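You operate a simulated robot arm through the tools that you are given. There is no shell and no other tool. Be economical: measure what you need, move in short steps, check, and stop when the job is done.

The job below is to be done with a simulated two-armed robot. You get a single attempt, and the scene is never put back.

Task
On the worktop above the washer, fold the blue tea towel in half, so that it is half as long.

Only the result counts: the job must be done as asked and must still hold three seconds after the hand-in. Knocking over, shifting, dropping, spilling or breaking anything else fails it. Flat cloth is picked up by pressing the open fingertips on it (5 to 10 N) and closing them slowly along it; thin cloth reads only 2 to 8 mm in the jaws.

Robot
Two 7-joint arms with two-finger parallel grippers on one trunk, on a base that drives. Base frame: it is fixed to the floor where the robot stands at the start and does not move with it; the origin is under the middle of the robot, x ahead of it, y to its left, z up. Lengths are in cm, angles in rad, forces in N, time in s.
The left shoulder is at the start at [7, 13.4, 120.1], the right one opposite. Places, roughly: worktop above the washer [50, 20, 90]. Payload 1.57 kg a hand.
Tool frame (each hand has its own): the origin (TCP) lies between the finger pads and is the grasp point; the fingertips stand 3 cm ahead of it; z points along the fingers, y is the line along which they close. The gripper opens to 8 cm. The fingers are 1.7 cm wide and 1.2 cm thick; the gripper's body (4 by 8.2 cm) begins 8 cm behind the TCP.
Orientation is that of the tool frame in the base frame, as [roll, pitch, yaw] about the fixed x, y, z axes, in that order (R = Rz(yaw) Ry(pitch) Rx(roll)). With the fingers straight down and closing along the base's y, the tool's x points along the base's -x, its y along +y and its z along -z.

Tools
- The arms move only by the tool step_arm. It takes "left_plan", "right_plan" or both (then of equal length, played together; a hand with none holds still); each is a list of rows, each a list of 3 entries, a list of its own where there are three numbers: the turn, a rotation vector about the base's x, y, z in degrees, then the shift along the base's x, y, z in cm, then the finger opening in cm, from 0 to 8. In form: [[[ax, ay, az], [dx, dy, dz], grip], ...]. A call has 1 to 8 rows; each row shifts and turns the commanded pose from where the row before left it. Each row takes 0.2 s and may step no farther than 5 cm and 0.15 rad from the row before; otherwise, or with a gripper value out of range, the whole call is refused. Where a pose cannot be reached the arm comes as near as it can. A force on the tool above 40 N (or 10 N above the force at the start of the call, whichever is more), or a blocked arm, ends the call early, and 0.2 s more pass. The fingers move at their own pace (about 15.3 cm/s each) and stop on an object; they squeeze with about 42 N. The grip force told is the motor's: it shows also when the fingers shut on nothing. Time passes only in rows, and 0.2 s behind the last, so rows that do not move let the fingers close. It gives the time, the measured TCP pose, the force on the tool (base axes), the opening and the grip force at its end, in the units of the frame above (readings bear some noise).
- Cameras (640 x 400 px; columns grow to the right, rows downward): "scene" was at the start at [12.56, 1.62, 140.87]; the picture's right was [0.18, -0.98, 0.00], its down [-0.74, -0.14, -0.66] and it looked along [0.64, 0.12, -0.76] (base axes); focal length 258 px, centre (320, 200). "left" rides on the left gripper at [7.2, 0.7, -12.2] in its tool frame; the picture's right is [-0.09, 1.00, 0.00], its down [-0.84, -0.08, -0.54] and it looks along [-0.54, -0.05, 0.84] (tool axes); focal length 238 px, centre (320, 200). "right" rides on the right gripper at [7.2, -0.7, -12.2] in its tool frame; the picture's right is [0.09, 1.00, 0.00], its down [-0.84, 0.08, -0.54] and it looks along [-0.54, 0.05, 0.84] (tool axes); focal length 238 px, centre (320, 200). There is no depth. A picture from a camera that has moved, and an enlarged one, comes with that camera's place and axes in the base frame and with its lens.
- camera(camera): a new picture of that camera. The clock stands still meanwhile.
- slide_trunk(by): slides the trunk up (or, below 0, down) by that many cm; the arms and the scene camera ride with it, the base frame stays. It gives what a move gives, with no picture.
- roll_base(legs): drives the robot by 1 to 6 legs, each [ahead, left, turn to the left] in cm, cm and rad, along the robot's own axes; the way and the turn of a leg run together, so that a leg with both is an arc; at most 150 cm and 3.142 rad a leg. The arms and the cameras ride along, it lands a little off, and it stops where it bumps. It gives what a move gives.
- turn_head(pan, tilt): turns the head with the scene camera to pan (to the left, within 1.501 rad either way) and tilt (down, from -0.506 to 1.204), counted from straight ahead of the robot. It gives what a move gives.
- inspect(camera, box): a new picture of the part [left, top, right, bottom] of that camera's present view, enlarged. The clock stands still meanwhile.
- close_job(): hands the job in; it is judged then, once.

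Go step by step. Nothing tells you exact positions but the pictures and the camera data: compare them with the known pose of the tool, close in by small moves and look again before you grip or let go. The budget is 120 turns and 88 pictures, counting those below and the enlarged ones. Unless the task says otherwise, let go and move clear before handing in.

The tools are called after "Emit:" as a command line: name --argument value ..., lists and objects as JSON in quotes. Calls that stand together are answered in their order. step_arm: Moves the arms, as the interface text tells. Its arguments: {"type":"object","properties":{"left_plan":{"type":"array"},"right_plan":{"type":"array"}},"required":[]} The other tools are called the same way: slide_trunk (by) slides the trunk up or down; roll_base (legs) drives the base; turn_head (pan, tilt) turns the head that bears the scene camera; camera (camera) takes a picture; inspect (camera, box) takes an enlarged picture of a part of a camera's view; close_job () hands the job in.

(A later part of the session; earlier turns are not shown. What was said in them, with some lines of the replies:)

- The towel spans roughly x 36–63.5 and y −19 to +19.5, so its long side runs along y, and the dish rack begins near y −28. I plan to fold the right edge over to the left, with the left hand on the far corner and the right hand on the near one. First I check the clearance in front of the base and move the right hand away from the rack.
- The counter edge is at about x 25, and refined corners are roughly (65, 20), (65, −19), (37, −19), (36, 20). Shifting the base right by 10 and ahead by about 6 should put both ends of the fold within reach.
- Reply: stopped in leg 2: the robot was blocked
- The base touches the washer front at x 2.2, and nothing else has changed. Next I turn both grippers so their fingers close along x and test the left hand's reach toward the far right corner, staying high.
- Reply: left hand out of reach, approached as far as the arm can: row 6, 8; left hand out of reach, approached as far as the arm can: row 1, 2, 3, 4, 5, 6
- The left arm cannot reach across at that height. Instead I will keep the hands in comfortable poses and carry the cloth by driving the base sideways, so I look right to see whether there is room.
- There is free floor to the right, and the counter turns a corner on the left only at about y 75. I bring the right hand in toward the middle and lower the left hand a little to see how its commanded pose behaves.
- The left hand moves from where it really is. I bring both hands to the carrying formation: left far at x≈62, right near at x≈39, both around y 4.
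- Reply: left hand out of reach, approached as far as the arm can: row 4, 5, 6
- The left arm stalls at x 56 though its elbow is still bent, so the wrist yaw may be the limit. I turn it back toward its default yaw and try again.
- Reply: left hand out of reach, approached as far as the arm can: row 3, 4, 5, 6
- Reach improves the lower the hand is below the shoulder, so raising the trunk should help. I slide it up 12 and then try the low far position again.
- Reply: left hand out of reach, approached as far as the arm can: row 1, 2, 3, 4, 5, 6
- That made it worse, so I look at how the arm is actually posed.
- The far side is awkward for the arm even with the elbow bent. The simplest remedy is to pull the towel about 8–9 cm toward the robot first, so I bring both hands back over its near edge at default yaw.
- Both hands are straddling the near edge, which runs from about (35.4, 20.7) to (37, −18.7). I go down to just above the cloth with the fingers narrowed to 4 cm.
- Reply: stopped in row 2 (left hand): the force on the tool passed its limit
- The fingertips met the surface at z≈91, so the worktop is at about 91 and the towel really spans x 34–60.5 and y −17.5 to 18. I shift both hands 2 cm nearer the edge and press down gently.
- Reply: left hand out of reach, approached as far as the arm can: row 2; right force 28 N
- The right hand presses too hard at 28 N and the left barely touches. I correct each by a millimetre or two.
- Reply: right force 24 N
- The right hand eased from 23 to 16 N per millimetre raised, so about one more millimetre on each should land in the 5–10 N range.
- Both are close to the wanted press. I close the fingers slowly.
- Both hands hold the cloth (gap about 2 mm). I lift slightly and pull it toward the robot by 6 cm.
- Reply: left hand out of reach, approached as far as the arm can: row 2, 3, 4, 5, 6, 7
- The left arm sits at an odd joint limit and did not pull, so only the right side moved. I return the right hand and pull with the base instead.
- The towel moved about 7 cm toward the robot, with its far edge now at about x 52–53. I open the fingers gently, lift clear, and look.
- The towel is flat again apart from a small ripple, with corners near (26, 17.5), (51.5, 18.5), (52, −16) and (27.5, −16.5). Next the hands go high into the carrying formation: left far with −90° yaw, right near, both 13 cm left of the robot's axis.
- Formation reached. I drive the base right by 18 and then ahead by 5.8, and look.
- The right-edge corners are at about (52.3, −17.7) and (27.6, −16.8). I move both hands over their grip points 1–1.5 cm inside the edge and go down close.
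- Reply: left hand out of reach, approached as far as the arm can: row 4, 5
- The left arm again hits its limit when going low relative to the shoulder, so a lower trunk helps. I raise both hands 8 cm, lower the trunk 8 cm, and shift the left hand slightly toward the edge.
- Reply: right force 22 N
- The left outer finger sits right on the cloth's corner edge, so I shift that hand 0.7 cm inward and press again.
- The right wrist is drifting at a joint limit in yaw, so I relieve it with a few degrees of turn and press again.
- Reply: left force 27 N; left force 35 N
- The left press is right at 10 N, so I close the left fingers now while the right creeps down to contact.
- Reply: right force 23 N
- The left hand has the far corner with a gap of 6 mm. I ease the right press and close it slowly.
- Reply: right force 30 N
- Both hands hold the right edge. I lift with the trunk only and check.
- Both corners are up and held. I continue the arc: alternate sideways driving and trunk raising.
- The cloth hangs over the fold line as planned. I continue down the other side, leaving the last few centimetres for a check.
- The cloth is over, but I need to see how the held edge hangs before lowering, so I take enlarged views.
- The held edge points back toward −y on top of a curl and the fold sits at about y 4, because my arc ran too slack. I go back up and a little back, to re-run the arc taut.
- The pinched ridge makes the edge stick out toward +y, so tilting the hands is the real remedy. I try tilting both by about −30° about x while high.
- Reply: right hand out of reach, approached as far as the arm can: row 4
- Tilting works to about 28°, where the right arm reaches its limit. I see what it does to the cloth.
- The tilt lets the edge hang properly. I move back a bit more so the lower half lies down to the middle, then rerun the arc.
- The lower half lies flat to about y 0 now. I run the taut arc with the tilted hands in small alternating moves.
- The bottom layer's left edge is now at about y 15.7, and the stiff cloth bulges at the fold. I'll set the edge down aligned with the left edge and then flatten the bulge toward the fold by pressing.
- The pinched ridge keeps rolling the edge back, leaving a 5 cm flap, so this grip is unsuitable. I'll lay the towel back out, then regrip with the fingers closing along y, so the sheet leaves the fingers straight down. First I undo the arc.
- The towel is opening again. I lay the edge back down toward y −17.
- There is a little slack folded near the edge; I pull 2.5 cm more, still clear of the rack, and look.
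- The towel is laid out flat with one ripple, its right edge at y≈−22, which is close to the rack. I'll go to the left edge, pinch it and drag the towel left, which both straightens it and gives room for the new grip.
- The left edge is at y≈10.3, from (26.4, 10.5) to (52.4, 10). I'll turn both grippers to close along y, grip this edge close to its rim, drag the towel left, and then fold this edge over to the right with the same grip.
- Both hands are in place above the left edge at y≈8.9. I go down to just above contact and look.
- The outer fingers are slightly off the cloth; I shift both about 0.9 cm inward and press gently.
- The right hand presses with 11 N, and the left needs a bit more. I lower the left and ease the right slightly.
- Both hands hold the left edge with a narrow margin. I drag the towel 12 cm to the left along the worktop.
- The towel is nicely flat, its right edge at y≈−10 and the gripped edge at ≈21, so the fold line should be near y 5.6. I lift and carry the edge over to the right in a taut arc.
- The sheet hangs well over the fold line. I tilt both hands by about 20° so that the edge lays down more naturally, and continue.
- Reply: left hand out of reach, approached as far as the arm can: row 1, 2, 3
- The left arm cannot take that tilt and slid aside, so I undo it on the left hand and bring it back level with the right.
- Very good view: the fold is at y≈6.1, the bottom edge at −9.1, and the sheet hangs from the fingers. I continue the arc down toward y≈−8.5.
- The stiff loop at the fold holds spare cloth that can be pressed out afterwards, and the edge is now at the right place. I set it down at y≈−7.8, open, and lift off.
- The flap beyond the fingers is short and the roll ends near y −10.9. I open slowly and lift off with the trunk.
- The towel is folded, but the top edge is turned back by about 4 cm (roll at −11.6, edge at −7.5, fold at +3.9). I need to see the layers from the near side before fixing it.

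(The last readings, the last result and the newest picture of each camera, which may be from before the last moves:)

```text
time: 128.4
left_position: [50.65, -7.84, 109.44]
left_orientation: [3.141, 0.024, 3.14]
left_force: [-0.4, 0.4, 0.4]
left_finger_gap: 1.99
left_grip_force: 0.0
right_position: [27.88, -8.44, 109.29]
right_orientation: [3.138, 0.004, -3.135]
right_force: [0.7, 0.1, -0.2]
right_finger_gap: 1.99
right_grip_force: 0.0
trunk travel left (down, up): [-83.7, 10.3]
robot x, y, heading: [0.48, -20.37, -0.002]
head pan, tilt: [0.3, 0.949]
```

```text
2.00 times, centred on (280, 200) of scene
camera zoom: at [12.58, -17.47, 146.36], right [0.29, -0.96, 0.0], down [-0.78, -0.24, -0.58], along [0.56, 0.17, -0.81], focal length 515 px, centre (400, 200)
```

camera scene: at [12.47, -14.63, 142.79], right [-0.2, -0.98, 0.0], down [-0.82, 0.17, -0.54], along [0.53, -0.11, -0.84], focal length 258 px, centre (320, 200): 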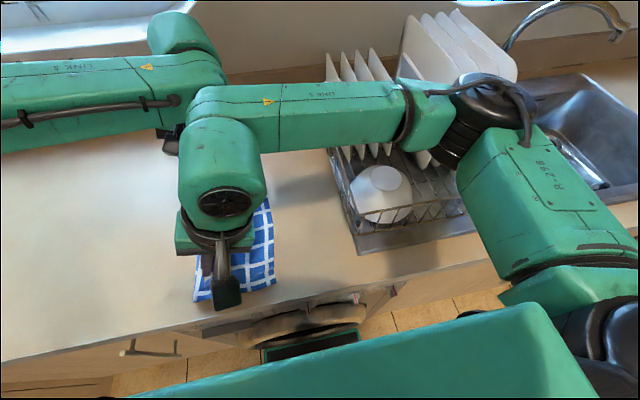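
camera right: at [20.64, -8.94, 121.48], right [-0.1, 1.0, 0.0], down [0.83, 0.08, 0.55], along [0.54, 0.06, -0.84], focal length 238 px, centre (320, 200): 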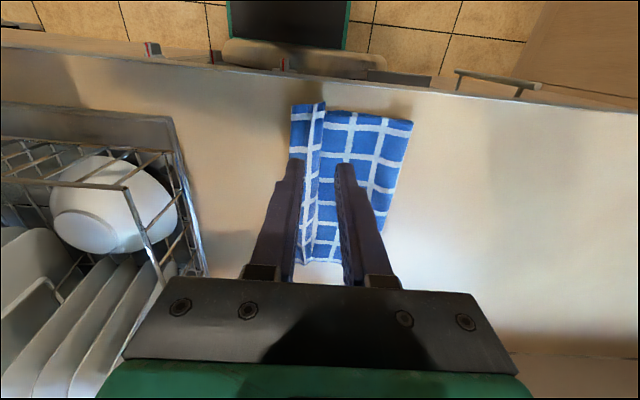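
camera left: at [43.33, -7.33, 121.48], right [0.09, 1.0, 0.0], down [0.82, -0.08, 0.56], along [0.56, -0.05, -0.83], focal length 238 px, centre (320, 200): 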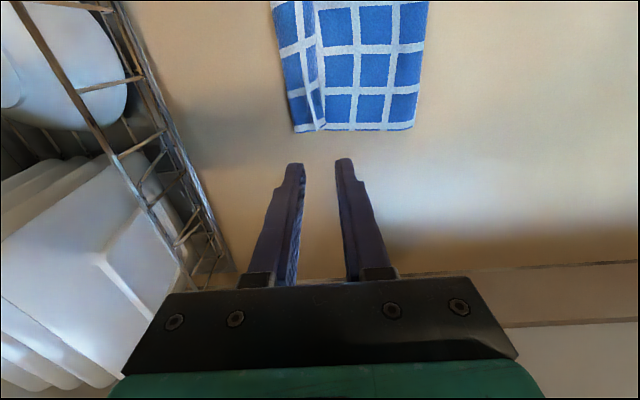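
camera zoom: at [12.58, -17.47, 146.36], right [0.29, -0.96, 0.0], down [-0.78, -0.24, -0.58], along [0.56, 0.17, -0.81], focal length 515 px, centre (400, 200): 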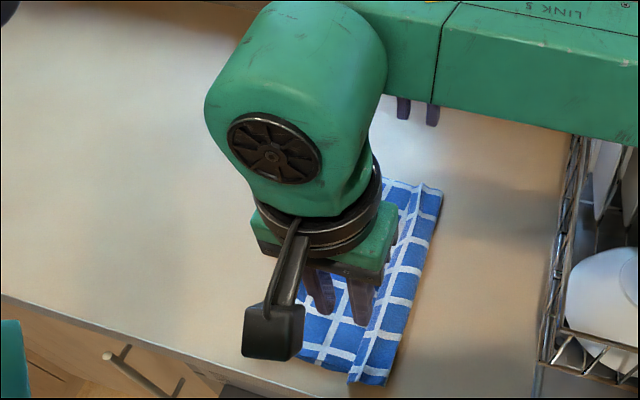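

The top edge stands up as a small ridge, so I can flip it over by sweeping closed fingers against it from the +y side. I position both closed hands at y≈−5, just +y of that edge, and lower.

Emit:
roll_base --legs '[[0, 3.2, 0]]'

Emit:
step_arm --left_plan '[[[0, 0, 0], [0, 0, 0], 0], [[0, 0, 0], [0, 0, 0], 0]]' --right_plan '[[[0, 0, 0], [0, 0, 0], 0], [[0, 0, 0], [0, 0, 0], 0]]'

Emit:
slide_trunk --by -14.4

Emit:
camera --camera "left"

```text
time: 129.3
left_position: [50.67, -5.55, 109.57]
left_orientation: [3.134, 0.025, 3.14]
left_force: [0.6, 0.0, 0.6]
left_finger_gap: 2.0
left_grip_force: 0.1
right_position: [27.93, -5.68, 109.33]
right_orientation: [3.134, 0.004, -3.136]
right_force: [-0.4, -0.1, 0.8]
right_finger_gap: 2.0
right_grip_force: 0.2
trunk travel left (down, up): [-83.7, 10.3]
robot x, y, heading: [0.56, -16.66, -0.004]
head pan, tilt: [0.3, 0.949]
```

```text
time: 129.9
left_position: [50.72, -5.16, 109.47]
left_orientation: [3.138, 0.024, 3.139]
left_force: [-0.8, -0.4, -0.8]
left_finger_gap: 0.0
left_grip_force: 21.6
right_position: [27.79, -5.47, 109.15]
right_orientation: [3.137, 0.005, -3.136]
right_force: [-0.1, 0.4, -0.5]
right_finger_gap: 0.0
right_grip_force: 21.3
trunk travel left (down, up): [-83.7, 10.3]
robot x, y, heading: [0.82, -16.93, -0.002]
head pan, tilt: [0.3, 0.949]
```

```text
time: 131.6
left_position: [50.65, -4.8, 94.94]
left_orientation: [3.141, 0.024, 3.139]
left_force: [-0.3, -0.2, 0.0]
left_finger_gap: 0.0
left_grip_force: 20.5
right_position: [27.88, -5.18, 94.8]
right_orientation: [3.138, 0.004, -3.137]
right_force: [-0.8, 0.0, -0.4]
right_finger_gap: 0.0
right_grip_force: 21.4
trunk travel left (down, up): [-69.3, 24.7]
robot x, y, heading: [0.7, -16.54, -0.0]
head pan, tilt: [0.3, 0.949]
```

```text
14 pictures are left
camera left: at [43.31, -4.25, 107.1], right [0.09, 1.0, 0.0], down [0.82, -0.08, 0.56], along [0.56, -0.05, -0.83], focal length 238 px, centre (320, 200)
```

left: 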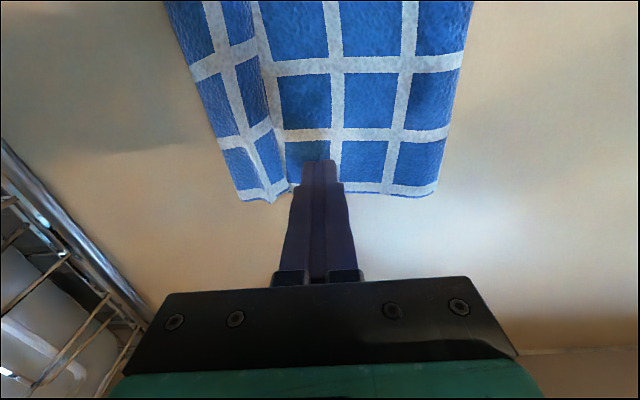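

The fingertips stand right beside the turned-back edge. I lower slightly and sweep 8 cm toward −y.

Emit:
slide_trunk --by -0.3

Emit:
roll_base --legs '[[0, -4, 0], [0, -5, 0]]'

Emit:
camera --camera "left"

```text
time: 132.1
left_position: [50.73, -4.91, 94.74]
left_orientation: [3.141, 0.024, 3.14]
left_force: [-0.8, 0.0, 0.8]
left_finger_gap: 0.0
left_grip_force: 20.9
right_position: [27.88, -5.12, 94.52]
right_orientation: [3.141, 0.004, -3.136]
right_force: [-0.5, 0.4, -0.5]
right_finger_gap: 0.0
right_grip_force: 21.4
trunk travel left (down, up): [-69.0, 25.0]
robot x, y, heading: [0.43, -16.51, 0.001]
head pan, tilt: [0.3, 0.949]
```

```text
time: 133.5
left_position: [50.67, -13.55, 94.64]
left_orientation: [-3.14, 0.024, -3.141]
left_force: [0.1, -0.1, -0.6]
left_finger_gap: 0.0
left_grip_force: 21.1
right_position: [27.8, -13.88, 94.38]
right_orientation: [-3.141, 0.004, -3.136]
right_force: [0.1, 0.8, 0.1]
right_finger_gap: 0.03
right_grip_force: 21.8
trunk travel left (down, up): [-69.0, 25.0]
robot x, y, heading: [1.06, -25.68, 0.002]
head pan, tilt: [0.3, 0.949]
```

```text
13 pictures are left
camera left: at [43.33, -12.84, 106.73], right [0.09, 1.0, 0.0], down [0.82, -0.08, 0.56], along [0.56, -0.05, -0.83], focal length 238 px, centre (320, 200)
```

left: 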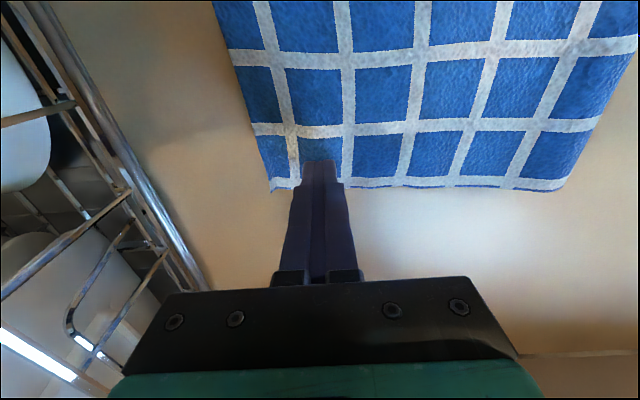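

The flap flipped cleanly. The top edge is now at y≈−17.5 while the bottom edge lies at about −9 and the fold at +4.6, so the top edge must come back about 8.5 cm and the spare cloth be pushed into the fold. I pinch the top edge, where it lies alone on the worktop.

Emit:
step_arm --left_plan '[[[0, 0, 0], [0, 0, 0.6], 2.5], [[0, 0, 0], [0, -1, 0], 2.5], [[0, 0, 0], [0, -0.8, 0], 2.5], [[0, 0, 0], [0, 0, -0.5], 2.5], [[0, 0, 0], [0, 0, -0.45], 2.5], [[0, 0, 0], [0, 0, 0], 2.5]]' --right_plan '[[[0, 0, 0], [0, 0, 0.6], 2.5], [[0, 0, 0], [0, -1, 0], 2.5], [[0, 0, 0], [0, -0.6, 0], 2.5], [[0, 0, 0], [0, 0, -0.5], 2.5], [[0, 0, 0], [0, 0, -0.2], 2.5], [[0, 0, 0], [0, 0, 0], 2.5]]'

Emit:
camera --camera "right"

```text
time: 134.9
left_position: [50.01, -15.05, 94.5]
left_orientation: [-3.14, 0.025, 3.141]
left_force: [0.3, 0.7, -0.2]
left_finger_gap: 2.51
left_grip_force: 0.1
left hand out of reach, approached as far as the arm can: row 3
right_position: [27.8, -15.67, 94.38]
right_orientation: [3.137, 0.003, -3.137]
right_force: [0.1, -0.2, 0.4]
right_finger_gap: 2.5
right_grip_force: 0.1
trunk travel left (down, up): [-69.0, 25.0]
robot x, y, heading: [0.5, -25.48, -0.003]
head pan, tilt: [0.3, 0.949]
```

```text
12 pictures are left
camera right: at [20.63, -16.39, 106.7], right [-0.1, 1.0, 0.0], down [0.83, 0.08, 0.55], along [0.54, 0.06, -0.84], focal length 238 px, centre (320, 200)
```

right: 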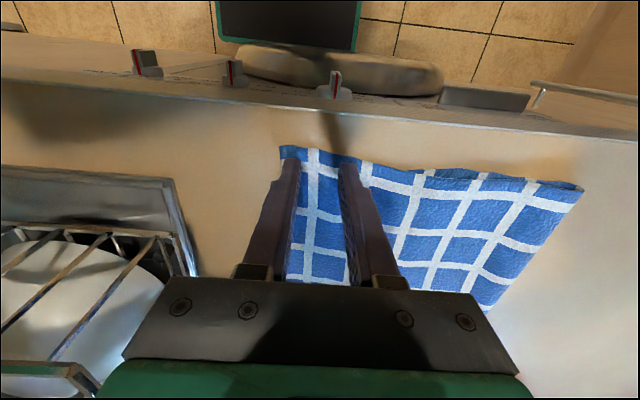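

Emit:
step_arm --left_plan '[[[0, 0, 0], [0, 0, -0.2], 2.5], [[0, 0, 0], [0, 0, -0.15], 2.5], [[0, 0, 0], [0, 0, 0], 2.5]]' --right_plan '[[[0, 0, 0], [0, 0, -0.2], 2.5], [[0, 0, 0], [0, 0, -0.08], 2.5], [[0, 0, 0], [0, 0, 0], 2.5]]'

```text
time: 135.7
left_position: [50.07, -15.07, 94.22]
left_orientation: [-3.141, 0.027, -3.141]
left_force: [1.4, 0.3, 3.4]
left_finger_gap: 2.49
left_grip_force: 0.0
right_position: [27.76, -15.79, 94.19]
right_orientation: [3.137, 0.003, -3.137]
right_force: [-1.6, 0.9, 1.0]
right_finger_gap: 2.51
right_grip_force: 0.2
trunk travel left (down, up): [-69.0, 25.0]
robot x, y, heading: [0.85, -25.21, -0.002]
head pan, tilt: [0.3, 0.949]
```

Emit:
step_arm --left_plan '[[[0, 0, 0], [0, 0, -0.04], 2.5], [[0, 0, 0], [0, 0, 0], 2.1], [[0, 0, 0], [0, 0, 0], 1.7], [[0, 0, 0], [0, 0, 0], 1.3], [[0, 0, 0], [0, 0, 0], 0.9], [[0, 0, 0], [0, 0, 0], 0.5], [[0, 0, 0], [0, 0, 0], 0], [[0, 0, 0], [0, 0, 0], 0]]' --right_plan '[[[0, 0, 0], [0, 0, -0.08], 2.5], [[0, 0, 0], [0, 0, 0], 2.1], [[0, 0, 0], [0, 0, 0], 1.7], [[0, 0, 0], [0, 0, 0], 1.3], [[0, 0, 0], [0, 0, 0], 0.9], [[0, 0, 0], [0, 0, 0], 0.5], [[0, 0, 0], [0, 0, 0], 0], [[0, 0, 0], [0, 0, 0], 0]]'

Emit:
slide_trunk --by 3

Emit:
camera --camera "left"

```text
time: 137.5
left_position: [49.96, -14.95, 94.18]
left_orientation: [3.142, 0.026, 3.141]
left_force: [-1.1, -0.6, 5.6]
left_finger_gap: 0.19
left_grip_force: 23.5
right_position: [27.73, -15.66, 94.19]
right_orientation: [3.138, 0.005, -3.136]
right_force: [1.6, 0.3, 7.2]
right_finger_gap: 0.23
right_grip_force: 23.4
trunk travel left (down, up): [-69.0, 25.0]
robot x, y, heading: [0.67, -25.53, 0.001]
head pan, tilt: [0.3, 0.949]
```

```text
time: 138.3
left_position: [50.09, -14.97, 97.01]
left_orientation: [-3.141, 0.023, 3.141]
left_force: [-1.1, 0.5, -0.7]
left_finger_gap: 0.19
left_grip_force: 23.7
right_position: [27.79, -15.68, 97.15]
right_orientation: [3.139, 0.005, -3.134]
right_force: [1.9, -0.2, 0.8]
right_finger_gap: 0.22
right_grip_force: 23.8
trunk travel left (down, up): [-72.0, 22.0]
robot x, y, heading: [0.79, -25.78, 0.001]
head pan, tilt: [0.3, 0.949]
```

```text
11 pictures are left
camera left: at [42.62, -14.29, 109.16], right [0.09, 1.0, 0.0], down [0.82, -0.08, 0.56], along [0.56, -0.05, -0.83], focal length 238 px, centre (320, 200)
```

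left: 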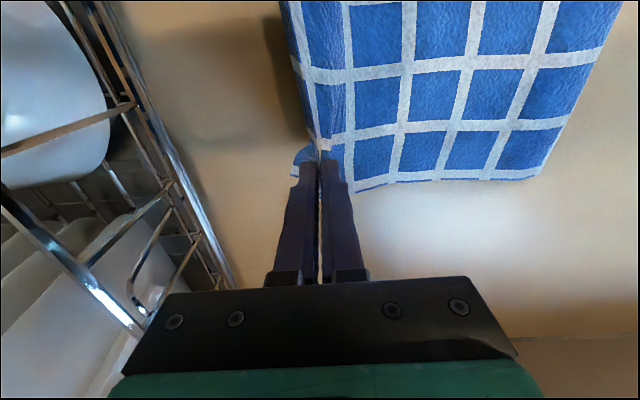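

Held again, and this time the margin lies on the correct side of the fingers, so the sheet can lay down without crossing. I lift high, carry it back over the fold line so the bottom half lies flat, and then refold with a taut arc.

Emit:
slide_trunk --by 5

Emit:
roll_base --legs '[[0, 8, 0]]'

Emit:
slide_trunk --by 8

Emit:
roll_base --legs '[[0, 15, 0]]'

Emit:
camera --camera "left"

```text
time: 139.2
left_position: [50.01, -15.05, 102.19]
left_orientation: [3.141, 0.025, -3.14]
left_force: [-0.7, 0.5, 0.9]
left_finger_gap: 0.17
left_grip_force: 23.8
right_position: [27.85, -15.68, 102.18]
right_orientation: [3.138, 0.003, -3.135]
right_force: [0.7, -0.7, 0.1]
right_finger_gap: 0.23
right_grip_force: 24.3
trunk travel left (down, up): [-77.0, 17.0]
robot x, y, heading: [0.65, -25.88, -0.001]
head pan, tilt: [0.3, 0.949]
```

```text
time: 140.2
left_position: [49.97, -7.17, 102.22]
left_orientation: [3.138, 0.025, 3.14]
left_force: [-0.9, -0.1, 0.0]
left_finger_gap: 0.2
left_grip_force: 23.4
right_position: [27.79, -7.92, 102.12]
right_orientation: [3.137, 0.005, -3.136]
right_force: [0.6, 0.2, -0.3]
right_finger_gap: 0.22
right_grip_force: 23.9
trunk travel left (down, up): [-77.0, 17.0]
robot x, y, heading: [0.45, -17.39, -0.003]
head pan, tilt: [0.3, 0.949]
```

```text
time: 141.4
left_position: [49.9, -6.92, 110.06]
left_orientation: [-3.142, 0.027, -3.14]
left_force: [-1.5, -1.8, -0.5]
left_finger_gap: 0.2
left_grip_force: 23.7
right_position: [27.9, -7.76, 110.02]
right_orientation: [3.135, 0.004, -3.136]
right_force: [1.2, 0.4, -0.6]
right_finger_gap: 0.22
right_grip_force: 24.3
trunk travel left (down, up): [-85.0, 9.0]
robot x, y, heading: [0.6, -17.94, -0.004]
head pan, tilt: [0.3, 0.949]
```

```text
time: 142.8
left_position: [50.04, 7.78, 110.16]
left_orientation: [3.14, 0.025, 3.141]
left_force: [-1.7, -0.9, -0.4]
left_finger_gap: 0.19
left_grip_force: 23.4
right_position: [27.9, 7.06, 110.16]
right_orientation: [3.137, 0.003, -3.137]
right_force: [0.4, 0.2, -0.2]
right_finger_gap: 0.2
right_grip_force: 23.4
trunk travel left (down, up): [-85.0, 9.0]
robot x, y, heading: [0.8, -2.82, -0.001]
head pan, tilt: [0.3, 0.949]
```

```text
10 pictures are left
camera left: at [42.6, 8.39, 122.21], right [0.09, 1.0, 0.01], down [0.82, -0.08, 0.56], along [0.56, -0.05, -0.83], focal length 238 px, centre (320, 200)
```

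left: 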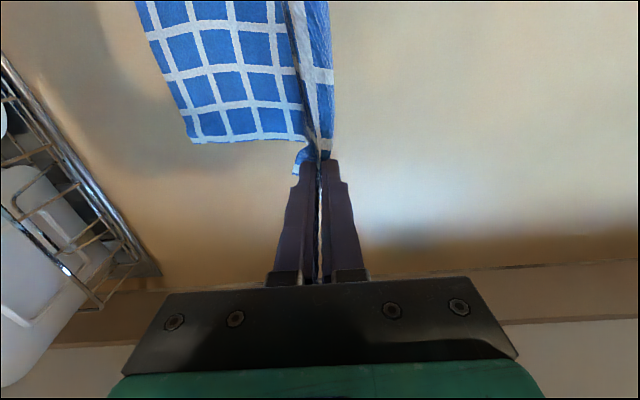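

The bottom edge is at y≈−10.1 and the bottom half lies flat to about y 7.5. I run the arc down to a grip position of y≈−7.5.

Emit:
slide_trunk --by -1.5

Emit:
roll_base --legs '[[0, -6, 0]]'

Emit:
slide_trunk --by -2.5

Emit:
roll_base --legs '[[0, -4, 0]]'

Emit:
slide_trunk --by -3.5

Emit:
roll_base --legs '[[0, -3, 0]]'

Emit:
slide_trunk --by -4.5

Emit:
camera --camera "left"

```text
time: 143.4
left_position: [49.96, 7.91, 108.54]
left_orientation: [3.142, 0.025, 3.14]
left_force: [-1.6, -0.5, 0.1]
left_finger_gap: 0.18
left_grip_force: 23.4
right_position: [27.76, 7.16, 108.63]
right_orientation: [3.138, 0.0, -3.136]
right_force: [0.1, 0.6, 0.1]
right_finger_gap: 0.21
right_grip_force: 23.5
trunk travel left (down, up): [-83.5, 10.5]
robot x, y, heading: [0.65, -2.73, 0.0]
head pan, tilt: [0.3, 0.949]
```

```text
time: 144.4
left_position: [50.1, 2.66, 108.59]
left_orientation: [-3.136, 0.025, -3.139]
left_force: [-0.9, 0.2, -0.5]
left_finger_gap: 0.2
left_grip_force: 23.6
right_position: [28.01, 1.93, 108.58]
right_orientation: [-3.138, 0.002, -3.134]
right_force: [0.8, 0.7, -1.2]
right_finger_gap: 0.23
right_grip_force: 23.1
trunk travel left (down, up): [-83.5, 10.5]
robot x, y, heading: [0.82, -8.62, 0.001]
head pan, tilt: [0.3, 0.949]
```

```text
time: 145.1
left_position: [50.07, 2.15, 106.18]
left_orientation: [3.141, 0.026, -3.139]
left_force: [-0.5, -0.2, -0.3]
left_finger_gap: 0.2
left_grip_force: 23.7
right_position: [27.85, 1.44, 106.13]
right_orientation: [3.138, 0.004, -3.135]
right_force: [0.9, -0.7, 0.1]
right_finger_gap: 0.18
right_grip_force: 23.7
trunk travel left (down, up): [-81.0, 13.0]
robot x, y, heading: [0.56, -8.53, 0.003]
head pan, tilt: [0.3, 0.949]
```

```text
time: 146.0
left_position: [50.07, -1.13, 105.96]
left_orientation: [-3.137, 0.024, -3.14]
left_force: [-1.1, -0.5, 0.0]
left_finger_gap: 0.21
left_grip_force: 23.5
right_position: [27.8, -2.05, 106.08]
right_orientation: [-3.137, 0.002, -3.133]
right_force: [1.5, -0.2, -0.5]
right_finger_gap: 0.22
right_grip_force: 23.3
trunk travel left (down, up): [-81.0, 13.0]
robot x, y, heading: [1.2, -12.58, -0.0]
head pan, tilt: [0.3, 0.949]
```

```text
time: 146.8
left_position: [50.02, -1.93, 102.68]
left_orientation: [3.139, 0.024, -3.14]
left_force: [-1.1, 0.5, -0.5]
left_finger_gap: 0.21
left_grip_force: 23.3
right_position: [27.8, -2.71, 102.74]
right_orientation: [3.138, 0.003, -3.135]
right_force: [1.2, 0.0, -0.3]
right_finger_gap: 0.22
right_grip_force: 23.6
trunk travel left (down, up): [-77.5, 16.5]
robot x, y, heading: [0.74, -12.83, 0.0]
head pan, tilt: [0.3, 0.949]
```

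```text
time: 147.6
left_position: [49.97, -4.24, 102.55]
left_orientation: [-3.138, 0.025, -3.137]
left_force: [-1.1, 0.6, -0.1]
left_finger_gap: 0.17
left_grip_force: 23.1
right_position: [27.86, -5.11, 102.57]
right_orientation: [-3.141, 0.003, -3.134]
right_force: [1.5, 0.1, -0.2]
right_finger_gap: 0.24
right_grip_force: 24.0
trunk travel left (down, up): [-77.5, 16.5]
robot x, y, heading: [0.98, -15.61, 0.001]
head pan, tilt: [0.3, 0.949]
```

```text
time: 148.5
left_position: [50.0, -4.75, 98.03]
left_orientation: [3.14, 0.025, -3.14]
left_force: [-1.4, -0.3, 0.5]
left_finger_gap: 0.17
left_grip_force: 23.9
right_position: [27.72, -5.72, 98.07]
right_orientation: [3.139, 0.005, -3.135]
right_force: [0.5, 0.7, -0.2]
right_finger_gap: 0.23
right_grip_force: 23.3
trunk travel left (down, up): [-73.0, 21.0]
robot x, y, heading: [0.94, -16.11, 0.006]
head pan, tilt: [0.3, 0.949]
```

```text
9 pictures are left
camera left: at [42.57, -4.2, 110.19], right [0.09, 1.0, 0.0], down [0.82, -0.08, 0.56], along [0.56, -0.05, -0.83], focal length 238 px, centre (320, 200)
```

left: 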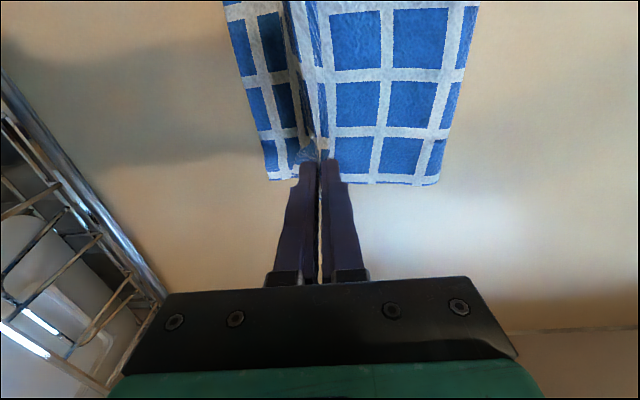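

The bottom edge is at y≈−9.9 and the margin hangs correctly on the outer side. I bring both grips to about y −7.3 and lower to the surface.

Emit:
roll_base --legs '[[0, -2, 0]]'

Emit:
slide_trunk --by -2.2

Emit:
step_arm --left_plan '[[[0, 0, 0], [0, -0.3, 0], 0], [[0, 0, 0], [0, -0.3, 0], 0]]' --right_plan '[[[0, 0, 0], [0, 0.3, 0], 0], [[0, 0, 0], [0, 0.3, 0], 0]]'

Emit:
camera --camera "left"

```text
time: 149.3
left_position: [50.04, -6.39, 98.09]
left_orientation: [-3.138, 0.026, -3.139]
left_force: [-0.8, 0.6, -0.3]
left_finger_gap: 0.18
left_grip_force: 23.8
right_position: [27.87, -7.11, 98.11]
right_orientation: [3.142, 0.004, -3.134]
right_force: [1.0, 0.2, 0.8]
right_finger_gap: 0.23
right_grip_force: 23.9
trunk travel left (down, up): [-73.0, 21.0]
robot x, y, heading: [0.22, -17.73, 0.006]
head pan, tilt: [0.3, 0.949]
```

```text
time: 149.9
left_position: [49.96, -6.73, 95.86]
left_orientation: [3.141, 0.025, -3.138]
left_force: [-1.5, 0.5, 1.0]
left_finger_gap: 0.19
left_grip_force: 24.0
right_position: [27.88, -7.44, 95.88]
right_orientation: [3.138, 0.004, -3.133]
right_force: [2.1, 1.1, 0.7]
right_finger_gap: 0.2
right_grip_force: 23.6
trunk travel left (down, up): [-70.8, 23.2]
robot x, y, heading: [0.87, -17.78, 0.003]
head pan, tilt: [0.3, 0.949]
```

```text
time: 150.6
left_position: [49.69, -6.98, 95.95]
left_orientation: [-3.141, 0.028, -3.138]
left_force: [0.3, -0.1, 0.6]
left_finger_gap: 0.2
left_grip_force: 23.9
left hand out of reach, approached as far as the arm can: row 2
right_position: [27.82, -6.99, 95.87]
right_orientation: [3.14, 0.003, -3.133]
right_force: [0.8, -0.1, 0.6]
right_finger_gap: 0.23
right_grip_force: 23.5
trunk travel left (down, up): [-70.8, 23.2]
robot x, y, heading: [0.98, -17.83, -0.003]
head pan, tilt: [0.3, 0.949]
```

```text
8 pictures are left
camera left: at [42.34, -6.42, 108.02], right [0.09, 1.0, 0.0], down [0.82, -0.07, 0.56], along [0.56, -0.05, -0.83], focal length 238 px, centre (320, 200)
```

left: 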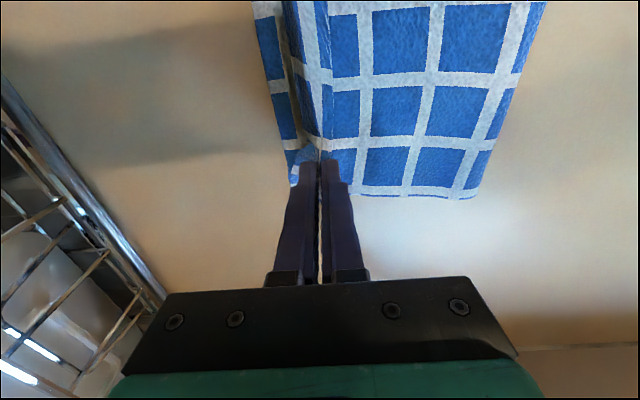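

Aligned: the bottom edge is at −9.6 and the top edge should land at about −9.4. I lower the last bit, release and lift off.

Emit:
slide_trunk --by -1.3

Emit:
step_arm --left_plan '[[[0, 0, 0], [0, 0, 0], 0.5], [[0, 0, 0], [0, 0, 0], 1], [[0, 0, 0], [0, 0, 0], 1.5], [[0, 0, 0], [0, 0, 0], 2], [[0, 0, 0], [0, 0, 0], 2.4], [[0, 0, 0], [0, 0, 0], 2.4]]' --right_plan '[[[0, 0, 0], [0, 0, 0], 0.5], [[0, 0, 0], [0, 0, 0], 1], [[0, 0, 0], [0, 0, 0], 1.5], [[0, 0, 0], [0, 0, 0], 2], [[0, 0, 0], [0, 0, 0], 2.4], [[0, 0, 0], [0, 0, 0], 2.4]]'

Emit:
slide_trunk --by 14

Emit:
camera --camera "left"

```text
time: 151.2
left_position: [49.65, -7.05, 94.62]
left_orientation: [-3.14, 0.027, -3.137]
left_force: [0.3, -1.0, 0.1]
left_finger_gap: 0.18
left_grip_force: 23.9
right_position: [27.79, -6.88, 94.71]
right_orientation: [3.139, 0.005, -3.133]
right_force: [0.7, 0.6, 0.4]
right_finger_gap: 0.2
right_grip_force: 23.9
trunk travel left (down, up): [-69.5, 24.5]
robot x, y, heading: [0.52, -17.5, 0.005]
head pan, tilt: [0.3, 0.949]
```

```text
time: 152.6
left_position: [49.79, -6.93, 94.68]
left_orientation: [-3.141, 0.025, -3.138]
left_force: [0.0, -0.1, -0.4]
left_finger_gap: 2.39
left_grip_force: 0.0
right_position: [27.88, -7.09, 94.61]
right_orientation: [3.138, 0.006, -3.132]
right_force: [-0.5, 0.4, -0.2]
right_finger_gap: 2.42
right_grip_force: 0.1
trunk travel left (down, up): [-69.5, 24.5]
robot x, y, heading: [0.52, -17.33, 0.002]
head pan, tilt: [0.3, 0.949]
```

```text
time: 154.2
left_position: [49.76, -6.98, 108.6]
left_orientation: [-3.141, 0.027, -3.138]
left_force: [-0.4, 0.5, 0.3]
left_finger_gap: 2.4
left_grip_force: 0.0
right_position: [27.89, -7.05, 108.52]
right_orientation: [3.139, 0.005, -3.133]
right_force: [1.1, -0.4, 0.1]
right_finger_gap: 2.4
right_grip_force: 0.1
trunk travel left (down, up): [-83.5, 10.5]
robot x, y, heading: [0.78, -17.8, 0.005]
head pan, tilt: [0.3, 0.949]
```

```text
7 pictures are left
camera left: at [42.36, -6.41, 120.7], right [0.09, 1.0, 0.0], down [0.82, -0.07, 0.56], along [0.56, -0.05, -0.83], focal length 238 px, centre (320, 200)
```

left: 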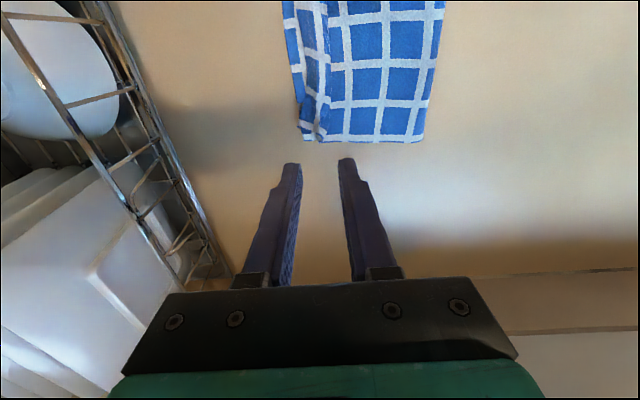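

Emit:
inspect --camera "left" --box '[240, 0, 480, 150]'

```text
2.67 times, centred on (360, 75) of left
camera zoom: at [42.36, -6.41, 120.7], right [0.09, 1.0, 0.0], down [0.82, -0.07, 0.56], along [0.56, -0.05, -0.83], focal length 636 px, centre (213, 533)
```

zoom: 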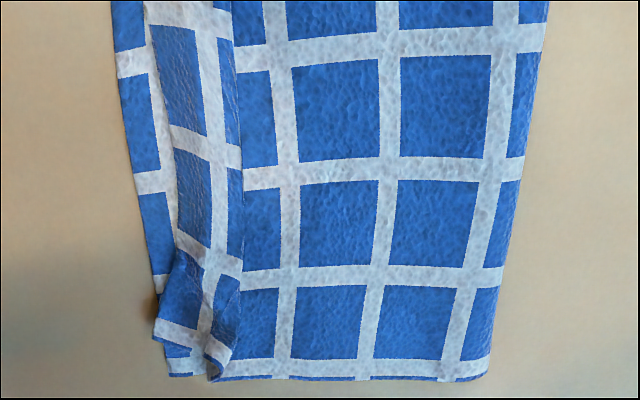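

The top edge lies about 1 cm from the bottom edge, and the spare cloth has slumped into a small pleat near it. I'll press lightly on the top layer just beyond the pleat and slide toward the fold (+y) to draw it out.

Emit:
roll_base --legs '[[0, 4, 0]]'

Emit:
step_arm --left_plan '[[[0, 0, 0], [0, 0, 0], 0], [[0, 0, 0], [0, 0, 0], 0]]' --right_plan '[[[0, 0, 0], [0.8, 0, 0], 0], [[0, 0, 0], [0, 0, 0], 0]]'

Emit:
slide_trunk --by -13.8

Emit:
step_arm --left_plan '[[[0, 0, 0], [0, 0, -0.15], 0], [[0, 0, 0], [0, 0, -0.1], 0], [[0, 0, 0], [0, 0, 0], 0]]' --right_plan '[[[0, 0, 0], [0, 0, -0.15], 0], [[0, 0, 0], [0, 0, -0.1], 0], [[0, 0, 0], [0, 0, 0], 0]]'

```text
time: 155.1
left_position: [49.77, -3.85, 108.73]
left_orientation: [3.137, 0.026, -3.14]
left_force: [0.4, -0.2, 0.5]
left_finger_gap: 2.38
left_grip_force: 0.1
right_position: [27.84, -3.77, 108.72]
right_orientation: [3.131, 0.008, -3.136]
right_force: [0.1, -0.8, 0.0]
right_finger_gap: 2.42
right_grip_force: 0.1
trunk travel left (down, up): [-83.5, 10.5]
robot x, y, heading: [0.94, -13.77, -0.004]
head pan, tilt: [0.3, 0.949]
```

```text
time: 155.7
left_position: [49.79, -3.41, 108.69]
left_orientation: [3.139, 0.027, -3.139]
left_force: [0.0, -0.4, -0.7]
left_finger_gap: 0.0
left_grip_force: 21.3
right_position: [28.58, -3.29, 108.57]
right_orientation: [3.136, 0.004, -3.137]
right_force: [0.1, -0.5, 0.1]
right_finger_gap: 0.01
right_grip_force: 21.5
trunk travel left (down, up): [-83.5, 10.5]
robot x, y, heading: [1.01, -13.53, -0.001]
head pan, tilt: [0.3, 0.949]
```

```text
time: 157.4
left_position: [49.79, -3.14, 94.83]
left_orientation: [-3.141, 0.026, -3.141]
left_force: [-0.1, -0.5, -0.2]
left_finger_gap: 0.0
left_grip_force: 21.5
right_position: [28.54, -3.12, 94.84]
right_orientation: [3.136, 0.005, -3.135]
right_force: [-1.2, 0.2, 0.5]
right_finger_gap: 0.02
right_grip_force: 21.2
trunk travel left (down, up): [-69.7, 24.3]
robot x, y, heading: [0.93, -13.66, -0.004]
head pan, tilt: [0.3, 0.949]
```

```text
time: 158.2
left_position: [49.73, -3.14, 94.63]
left_orientation: [-3.139, 0.026, -3.141]
left_force: [-0.1, -0.1, 0.3]
left_finger_gap: 0.0
left_grip_force: 21.1
right_position: [28.5, -3.11, 94.57]
right_orientation: [3.138, 0.005, -3.135]
right_force: [-1.3, -0.1, 0.2]
right_finger_gap: 0.01
right_grip_force: 21.5
trunk travel left (down, up): [-69.7, 24.3]
robot x, y, heading: [0.57, -13.47, 0.004]
head pan, tilt: [0.3, 0.949]
```

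Emit:
step_arm --left_plan '[[[0, 0, 0], [0, 0, -0.15], 0], [[0, 0, 0], [0, 0, -0.1], 0], [[0, 0, 0], [0, 0, 0], 0]]' --right_plan '[[[0, 0, 0], [0, 0, -0.15], 0], [[0, 0, 0], [0, 0, -0.1], 0], [[0, 0, 0], [0, 0, 0], 0]]'

```text
time: 159.0
left_position: [49.77, -3.07, 94.26]
left_orientation: [-3.14, 0.026, -3.141]
left_force: [0.1, 0.1, -0.3]
left_finger_gap: 0.02
left_grip_force: 20.8
right_position: [28.66, -3.04, 94.3]
right_orientation: [3.138, 0.003, -3.135]
right_force: [0.0, 0.6, 0.5]
right_finger_gap: 0.01
right_grip_force: 21.2
trunk travel left (down, up): [-69.7, 24.3]
robot x, y, heading: [1.09, -13.6, -0.0]
head pan, tilt: [0.3, 0.949]
```

Emit:
step_arm --left_plan '[[[0, 0, 0], [0, 0, -0.1], 0], [[0, 0, 0], [0, 0, -0.05], 0], [[0, 0, 0], [0, 0, 0], 0]]' --right_plan '[[[0, 0, 0], [0, 0, -0.1], 0], [[0, 0, 0], [0, 0, -0.05], 0], [[0, 0, 0], [0, 0, 0], 0]]'

```text
time: 159.8
left_position: [49.79, -3.2, 94.18]
left_orientation: [-3.138, 0.027, -3.139]
left_force: [-0.9, -0.2, -0.3]
left_finger_gap: 0.02
left_grip_force: 21.3
right_position: [28.59, -3.04, 94.13]
right_orientation: [3.138, 0.005, -3.134]
right_force: [0.2, -1.7, 5.9]
right_finger_gap: 0.0
right_grip_force: 21.7
trunk travel left (down, up): [-69.7, 24.3]
robot x, y, heading: [0.9, -13.4, 0.001]
head pan, tilt: [0.3, 0.949]
```

Emit:
step_arm --left_plan '[[[0, 0, 0], [0, 0, -0.08], 0], [[0, 0, 0], [0, 0, 0], 0]]'

Emit:
roll_base --legs '[[0, 2, 0], [0, 2, 0]]'

Emit:
slide_trunk --by 14

Emit:
inspect --camera "left" --box '[160, 0, 480, 200]'

```text
time: 160.4
left_position: [49.65, -3.28, 94.15]
left_orientation: [-3.14, 0.028, -3.141]
left_force: [-0.2, -0.3, 2.7]
left_finger_gap: 0.0
left_grip_force: 21.3
right_position: [28.46, -3.17, 94.25]
right_orientation: [3.138, 0.005, -3.134]
right_force: [1.1, -1.3, 7.1]
right_finger_gap: 0.0
right_grip_force: 20.7
trunk travel left (down, up): [-69.7, 24.3]
robot x, y, heading: [0.91, -13.76, -0.002]
head pan, tilt: [0.3, 0.949]
```

```text
time: 161.5
left_position: [49.74, 0.71, 94.25]
left_orientation: [3.141, 0.029, -3.139]
left_force: [-1.0, 0.4, 3.1]
left_finger_gap: 0.03
left_grip_force: 21.1
right_position: [28.51, 0.79, 94.23]
right_orientation: [3.136, 0.006, -3.134]
right_force: [-0.4, 0.4, 7.4]
right_finger_gap: 0.0
right_grip_force: 21.8
trunk travel left (down, up): [-69.7, 24.3]
robot x, y, heading: [0.77, -9.46, 0.0]
head pan, tilt: [0.3, 0.949]
```

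```text
time: 163.2
left_position: [49.72, 1.0, 108.02]
left_orientation: [3.141, 0.026, -3.138]
left_force: [0.9, -0.1, -0.1]
left_finger_gap: 0.01
left_grip_force: 21.1
right_position: [28.67, 1.05, 108.09]
right_orientation: [3.139, 0.005, -3.135]
right_force: [0.5, 0.1, 0.1]
right_finger_gap: 0.0
right_grip_force: 21.2
trunk travel left (down, up): [-83.7, 10.3]
robot x, y, heading: [0.68, -9.3, -0.002]
head pan, tilt: [0.3, 0.949]
```

```text
2.00 times, centred on (320, 100) of left
camera zoom: at [42.29, 1.54, 120.2], right [0.09, 1.0, 0.0], down [0.82, -0.07, 0.56], along [0.56, -0.05, -0.83], focal length 477 px, centre (320, 400)
```

zoom: 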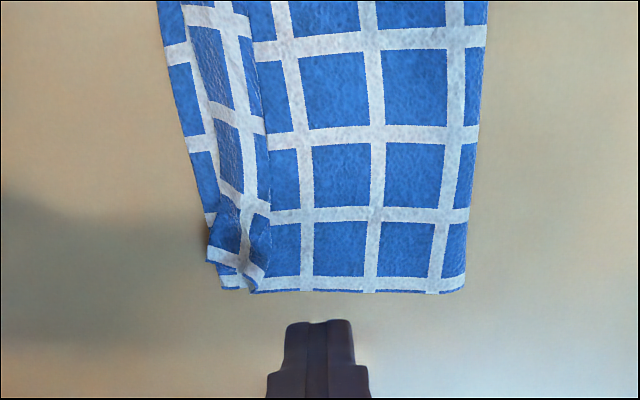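

The whole towel slid 3.6 cm as one piece, so the layers must be held apart: I'll pin the edge with the right hand at mid-width and draw the top layer toward the fold with the left. I place the hands one behind the other.

Emit:
step_arm --left_plan '[[[0, 0, 0], [-2.5, 0.8, 0], 0], [[0, 0, 0], [-2.5, 0.8, 0], 0], [[0, 0, 0], [-2.5, 0.8, 0], 0], [[0, 0, 0], [-2.5, 0.8, 0], 0]]' --right_plan '[[[0, 0, 0], [2.7, -1.6, 0], 0], [[0, 0, 0], [2.7, -1.6, 0], 0], [[0, 0, 0], [2.7, -1.6, 0], 0], [[0, 0, 0], [2.7, -1.6, 0], 0]]'

Emit:
slide_trunk --by -13.4

Emit:
step_arm --left_plan '[[[0, 0, 0], [0, 0, -0.15], 0], [[0, 0, 0], [0, 0, -0.1], 0], [[0, 0, 0], [0, 0, 0], 0]]' --right_plan '[[[0, 0, 0], [0, 0, -0.15], 0], [[0, 0, 0], [0, 0, -0.1], 0], [[0, 0, 0], [0, 0, 0], 0]]'

Emit:
camera --camera "right"

```text
time: 163.9
left_position: [44.98, 3.43, 108.43]
left_orientation: [-3.13, 0.036, -3.099]
left_force: [-0.2, 0.3, -0.2]
left_finger_gap: 0.0
left_grip_force: 21.2
right_position: [29.32, -2.82, 107.99]
right_orientation: [-3.135, 0.013, -2.944]
right_force: [0.6, -0.8, 0.2]
right_finger_gap: 0.02
right_grip_force: 21.1
trunk travel left (down, up): [-83.7, 10.3]
robot x, y, heading: [0.8, -9.86, 0.001]
head pan, tilt: [0.3, 0.949]
stopped in row 3 (right hand): the arm was blocked; the commanded pose is now the measured one
```

```text
time: 165.5
left_position: [45.09, 3.4, 94.98]
left_orientation: [-3.132, 0.035, -3.101]
left_force: [0.4, 0.3, 0.0]
left_finger_gap: 0.0
left_grip_force: 21.7
right_position: [29.47, -2.67, 94.58]
right_orientation: [-3.135, 0.012, -2.945]
right_force: [-0.6, 0.5, 1.2]
right_finger_gap: 0.0
right_grip_force: 21.4
trunk travel left (down, up): [-70.3, 23.7]
robot x, y, heading: [0.55, -9.77, -0.001]
head pan, tilt: [0.3, 0.949]
```

```text
time: 166.3
left_position: [44.89, 3.5, 94.78]
left_orientation: [-3.132, 0.038, -3.099]
left_force: [0.9, -0.2, -0.7]
left_finger_gap: 0.01
left_grip_force: 21.2
right_position: [29.44, -2.68, 94.52]
right_orientation: [-3.134, 0.013, -2.945]
right_force: [0.3, 1.0, 7.7]
right_finger_gap: 0.01
right_grip_force: 21.5
trunk travel left (down, up): [-70.3, 23.7]
robot x, y, heading: [0.15, -9.74, -0.004]
head pan, tilt: [0.3, 0.949]
```

```text
4 pictures are left
camera right: at [22.39, -4.64, 106.55], right [-0.28, 0.96, -0.01], down [0.8, 0.24, 0.55], along [0.53, 0.15, -0.83], focal length 238 px, centre (320, 200)
```

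right: 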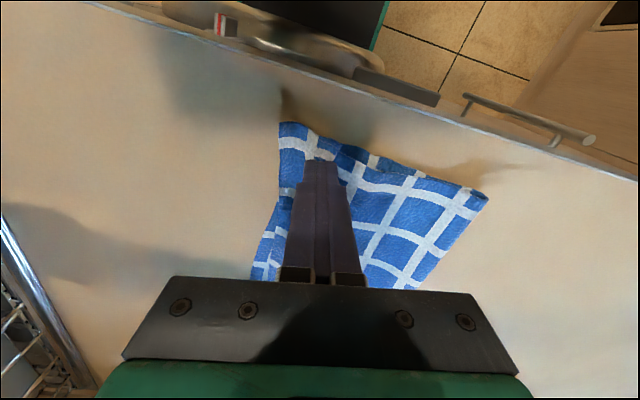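

The arms touched each other and got no closer, so I stop this attempt; the towel is undisturbed (about −5.8 to 10.5 at the near end). I lift away and separate the arms.

Emit:
slide_trunk --by 14

Emit:
step_arm --left_plan '[[[0, 0, 0], [1, 1, 0.5], 2], [[0, 0, 0], [1, 1.5, 0.5], 2], [[0, 0, 0], [1, 1.5, 0.5], 2], [[0, 0, 0], [0, 1.5, 0], 2]]' --right_plan '[[[0, 0, -3], [0, -1, 0], 2], [[0, 0, -4], [0, -1.5, 0], 2], [[0, 0, -4], [0, -1.5, 0], 2], [[0, 0, 0], [0, -1.5, 0], 2]]'

Emit:
turn_head --pan 0.35 --tilt 1.0

Emit:
camera --camera "scene"

```text
time: 168.0
left_position: [44.96, 3.45, 108.76]
left_orientation: [-3.131, 0.036, -3.096]
left_force: [0.5, -0.2, -0.4]
left_finger_gap: 0.0
left_grip_force: 21.1
right_position: [29.42, -2.72, 108.35]
right_orientation: [-3.134, 0.012, -2.943]
right_force: [0.0, 0.2, -0.3]
right_finger_gap: 0.0
right_grip_force: 21.4
trunk travel left (down, up): [-84.3, 9.7]
robot x, y, heading: [0.53, -9.62, -0.002]
head pan, tilt: [0.3, 0.949]
```

```text
time: 169.0
left_position: [48.02, 8.9, 110.17]
left_orientation: [-3.13, 0.035, -3.101]
left_force: [-0.5, 0.1, 0.5]
left_finger_gap: 2.01
left_grip_force: 0.1
right_position: [29.41, -8.21, 108.36]
right_orientation: [-3.134, 0.012, -3.136]
right_force: [0.2, -0.4, -0.7]
right_finger_gap: 2.02
right_grip_force: 0.1
trunk travel left (down, up): [-84.3, 9.7]
robot x, y, heading: [0.66, -9.43, 0.002]
head pan, tilt: [0.3, 0.949]
```

```text
time: 169.6
left_position: [48.07, 9.02, 110.22]
left_orientation: [-3.132, 0.035, -3.1]
left_force: [-0.2, -0.6, 0.6]
left_finger_gap: 2.01
left_grip_force: 0.1
right_position: [29.47, -8.26, 108.36]
right_orientation: [-3.135, 0.014, -3.139]
right_force: [-0.4, -0.1, 0.3]
right_finger_gap: 2.01
right_grip_force: 0.0
trunk travel left (down, up): [-84.3, 9.7]
robot x, y, heading: [0.68, -9.38, -0.002]
head pan, tilt: [0.351, 1.0]
```

```text
3 pictures are left
camera scene: at [12.15, -7.02, 146.6], right [0.34, -0.94, 0.0], down [-0.79, -0.29, -0.54], along [0.51, 0.19, -0.84], focal length 258 px, centre (320, 200)
```

scene: 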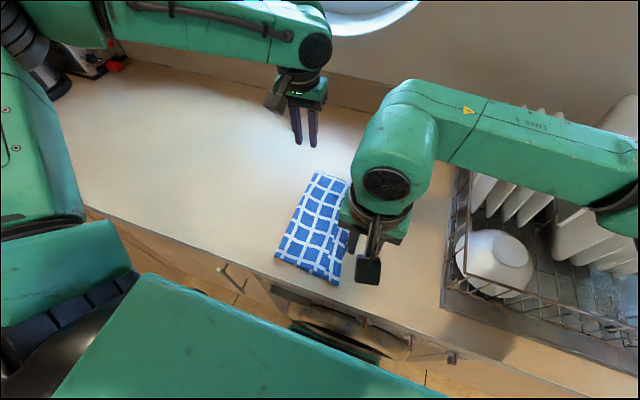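

The towel now lies folded crosswise at about half its length (≈16 cm of ≈35 cm, full width kept). A small pleat remains near the top edge, which lies about 1 cm short of the bottom edge. Nothing else has been disturbed and both hands are well clear, so I hand in.

Emit:
close_job

```text
The job is handed in.
```

I handed in the blue tea towel folded in half across its length. It lies on the worktop above the washer, about 16 cm long where it was about 35, and still its full width.

The fold is not perfect. The spare cloth settled into a small pleat near the top edge, which stops about 1 cm short of the bottom edge. I tried to draw the pleat out, but the whole towel slid about 3.6 cm instead, so I left it.

The towel also ended up nearer the front of the worktop than it started, because the left arm couldn't comfortably reach its far edge. In the pictures nothing else was knocked or moved. The base bumped lightly against the washer front once, and the two arms touched each other near the end.
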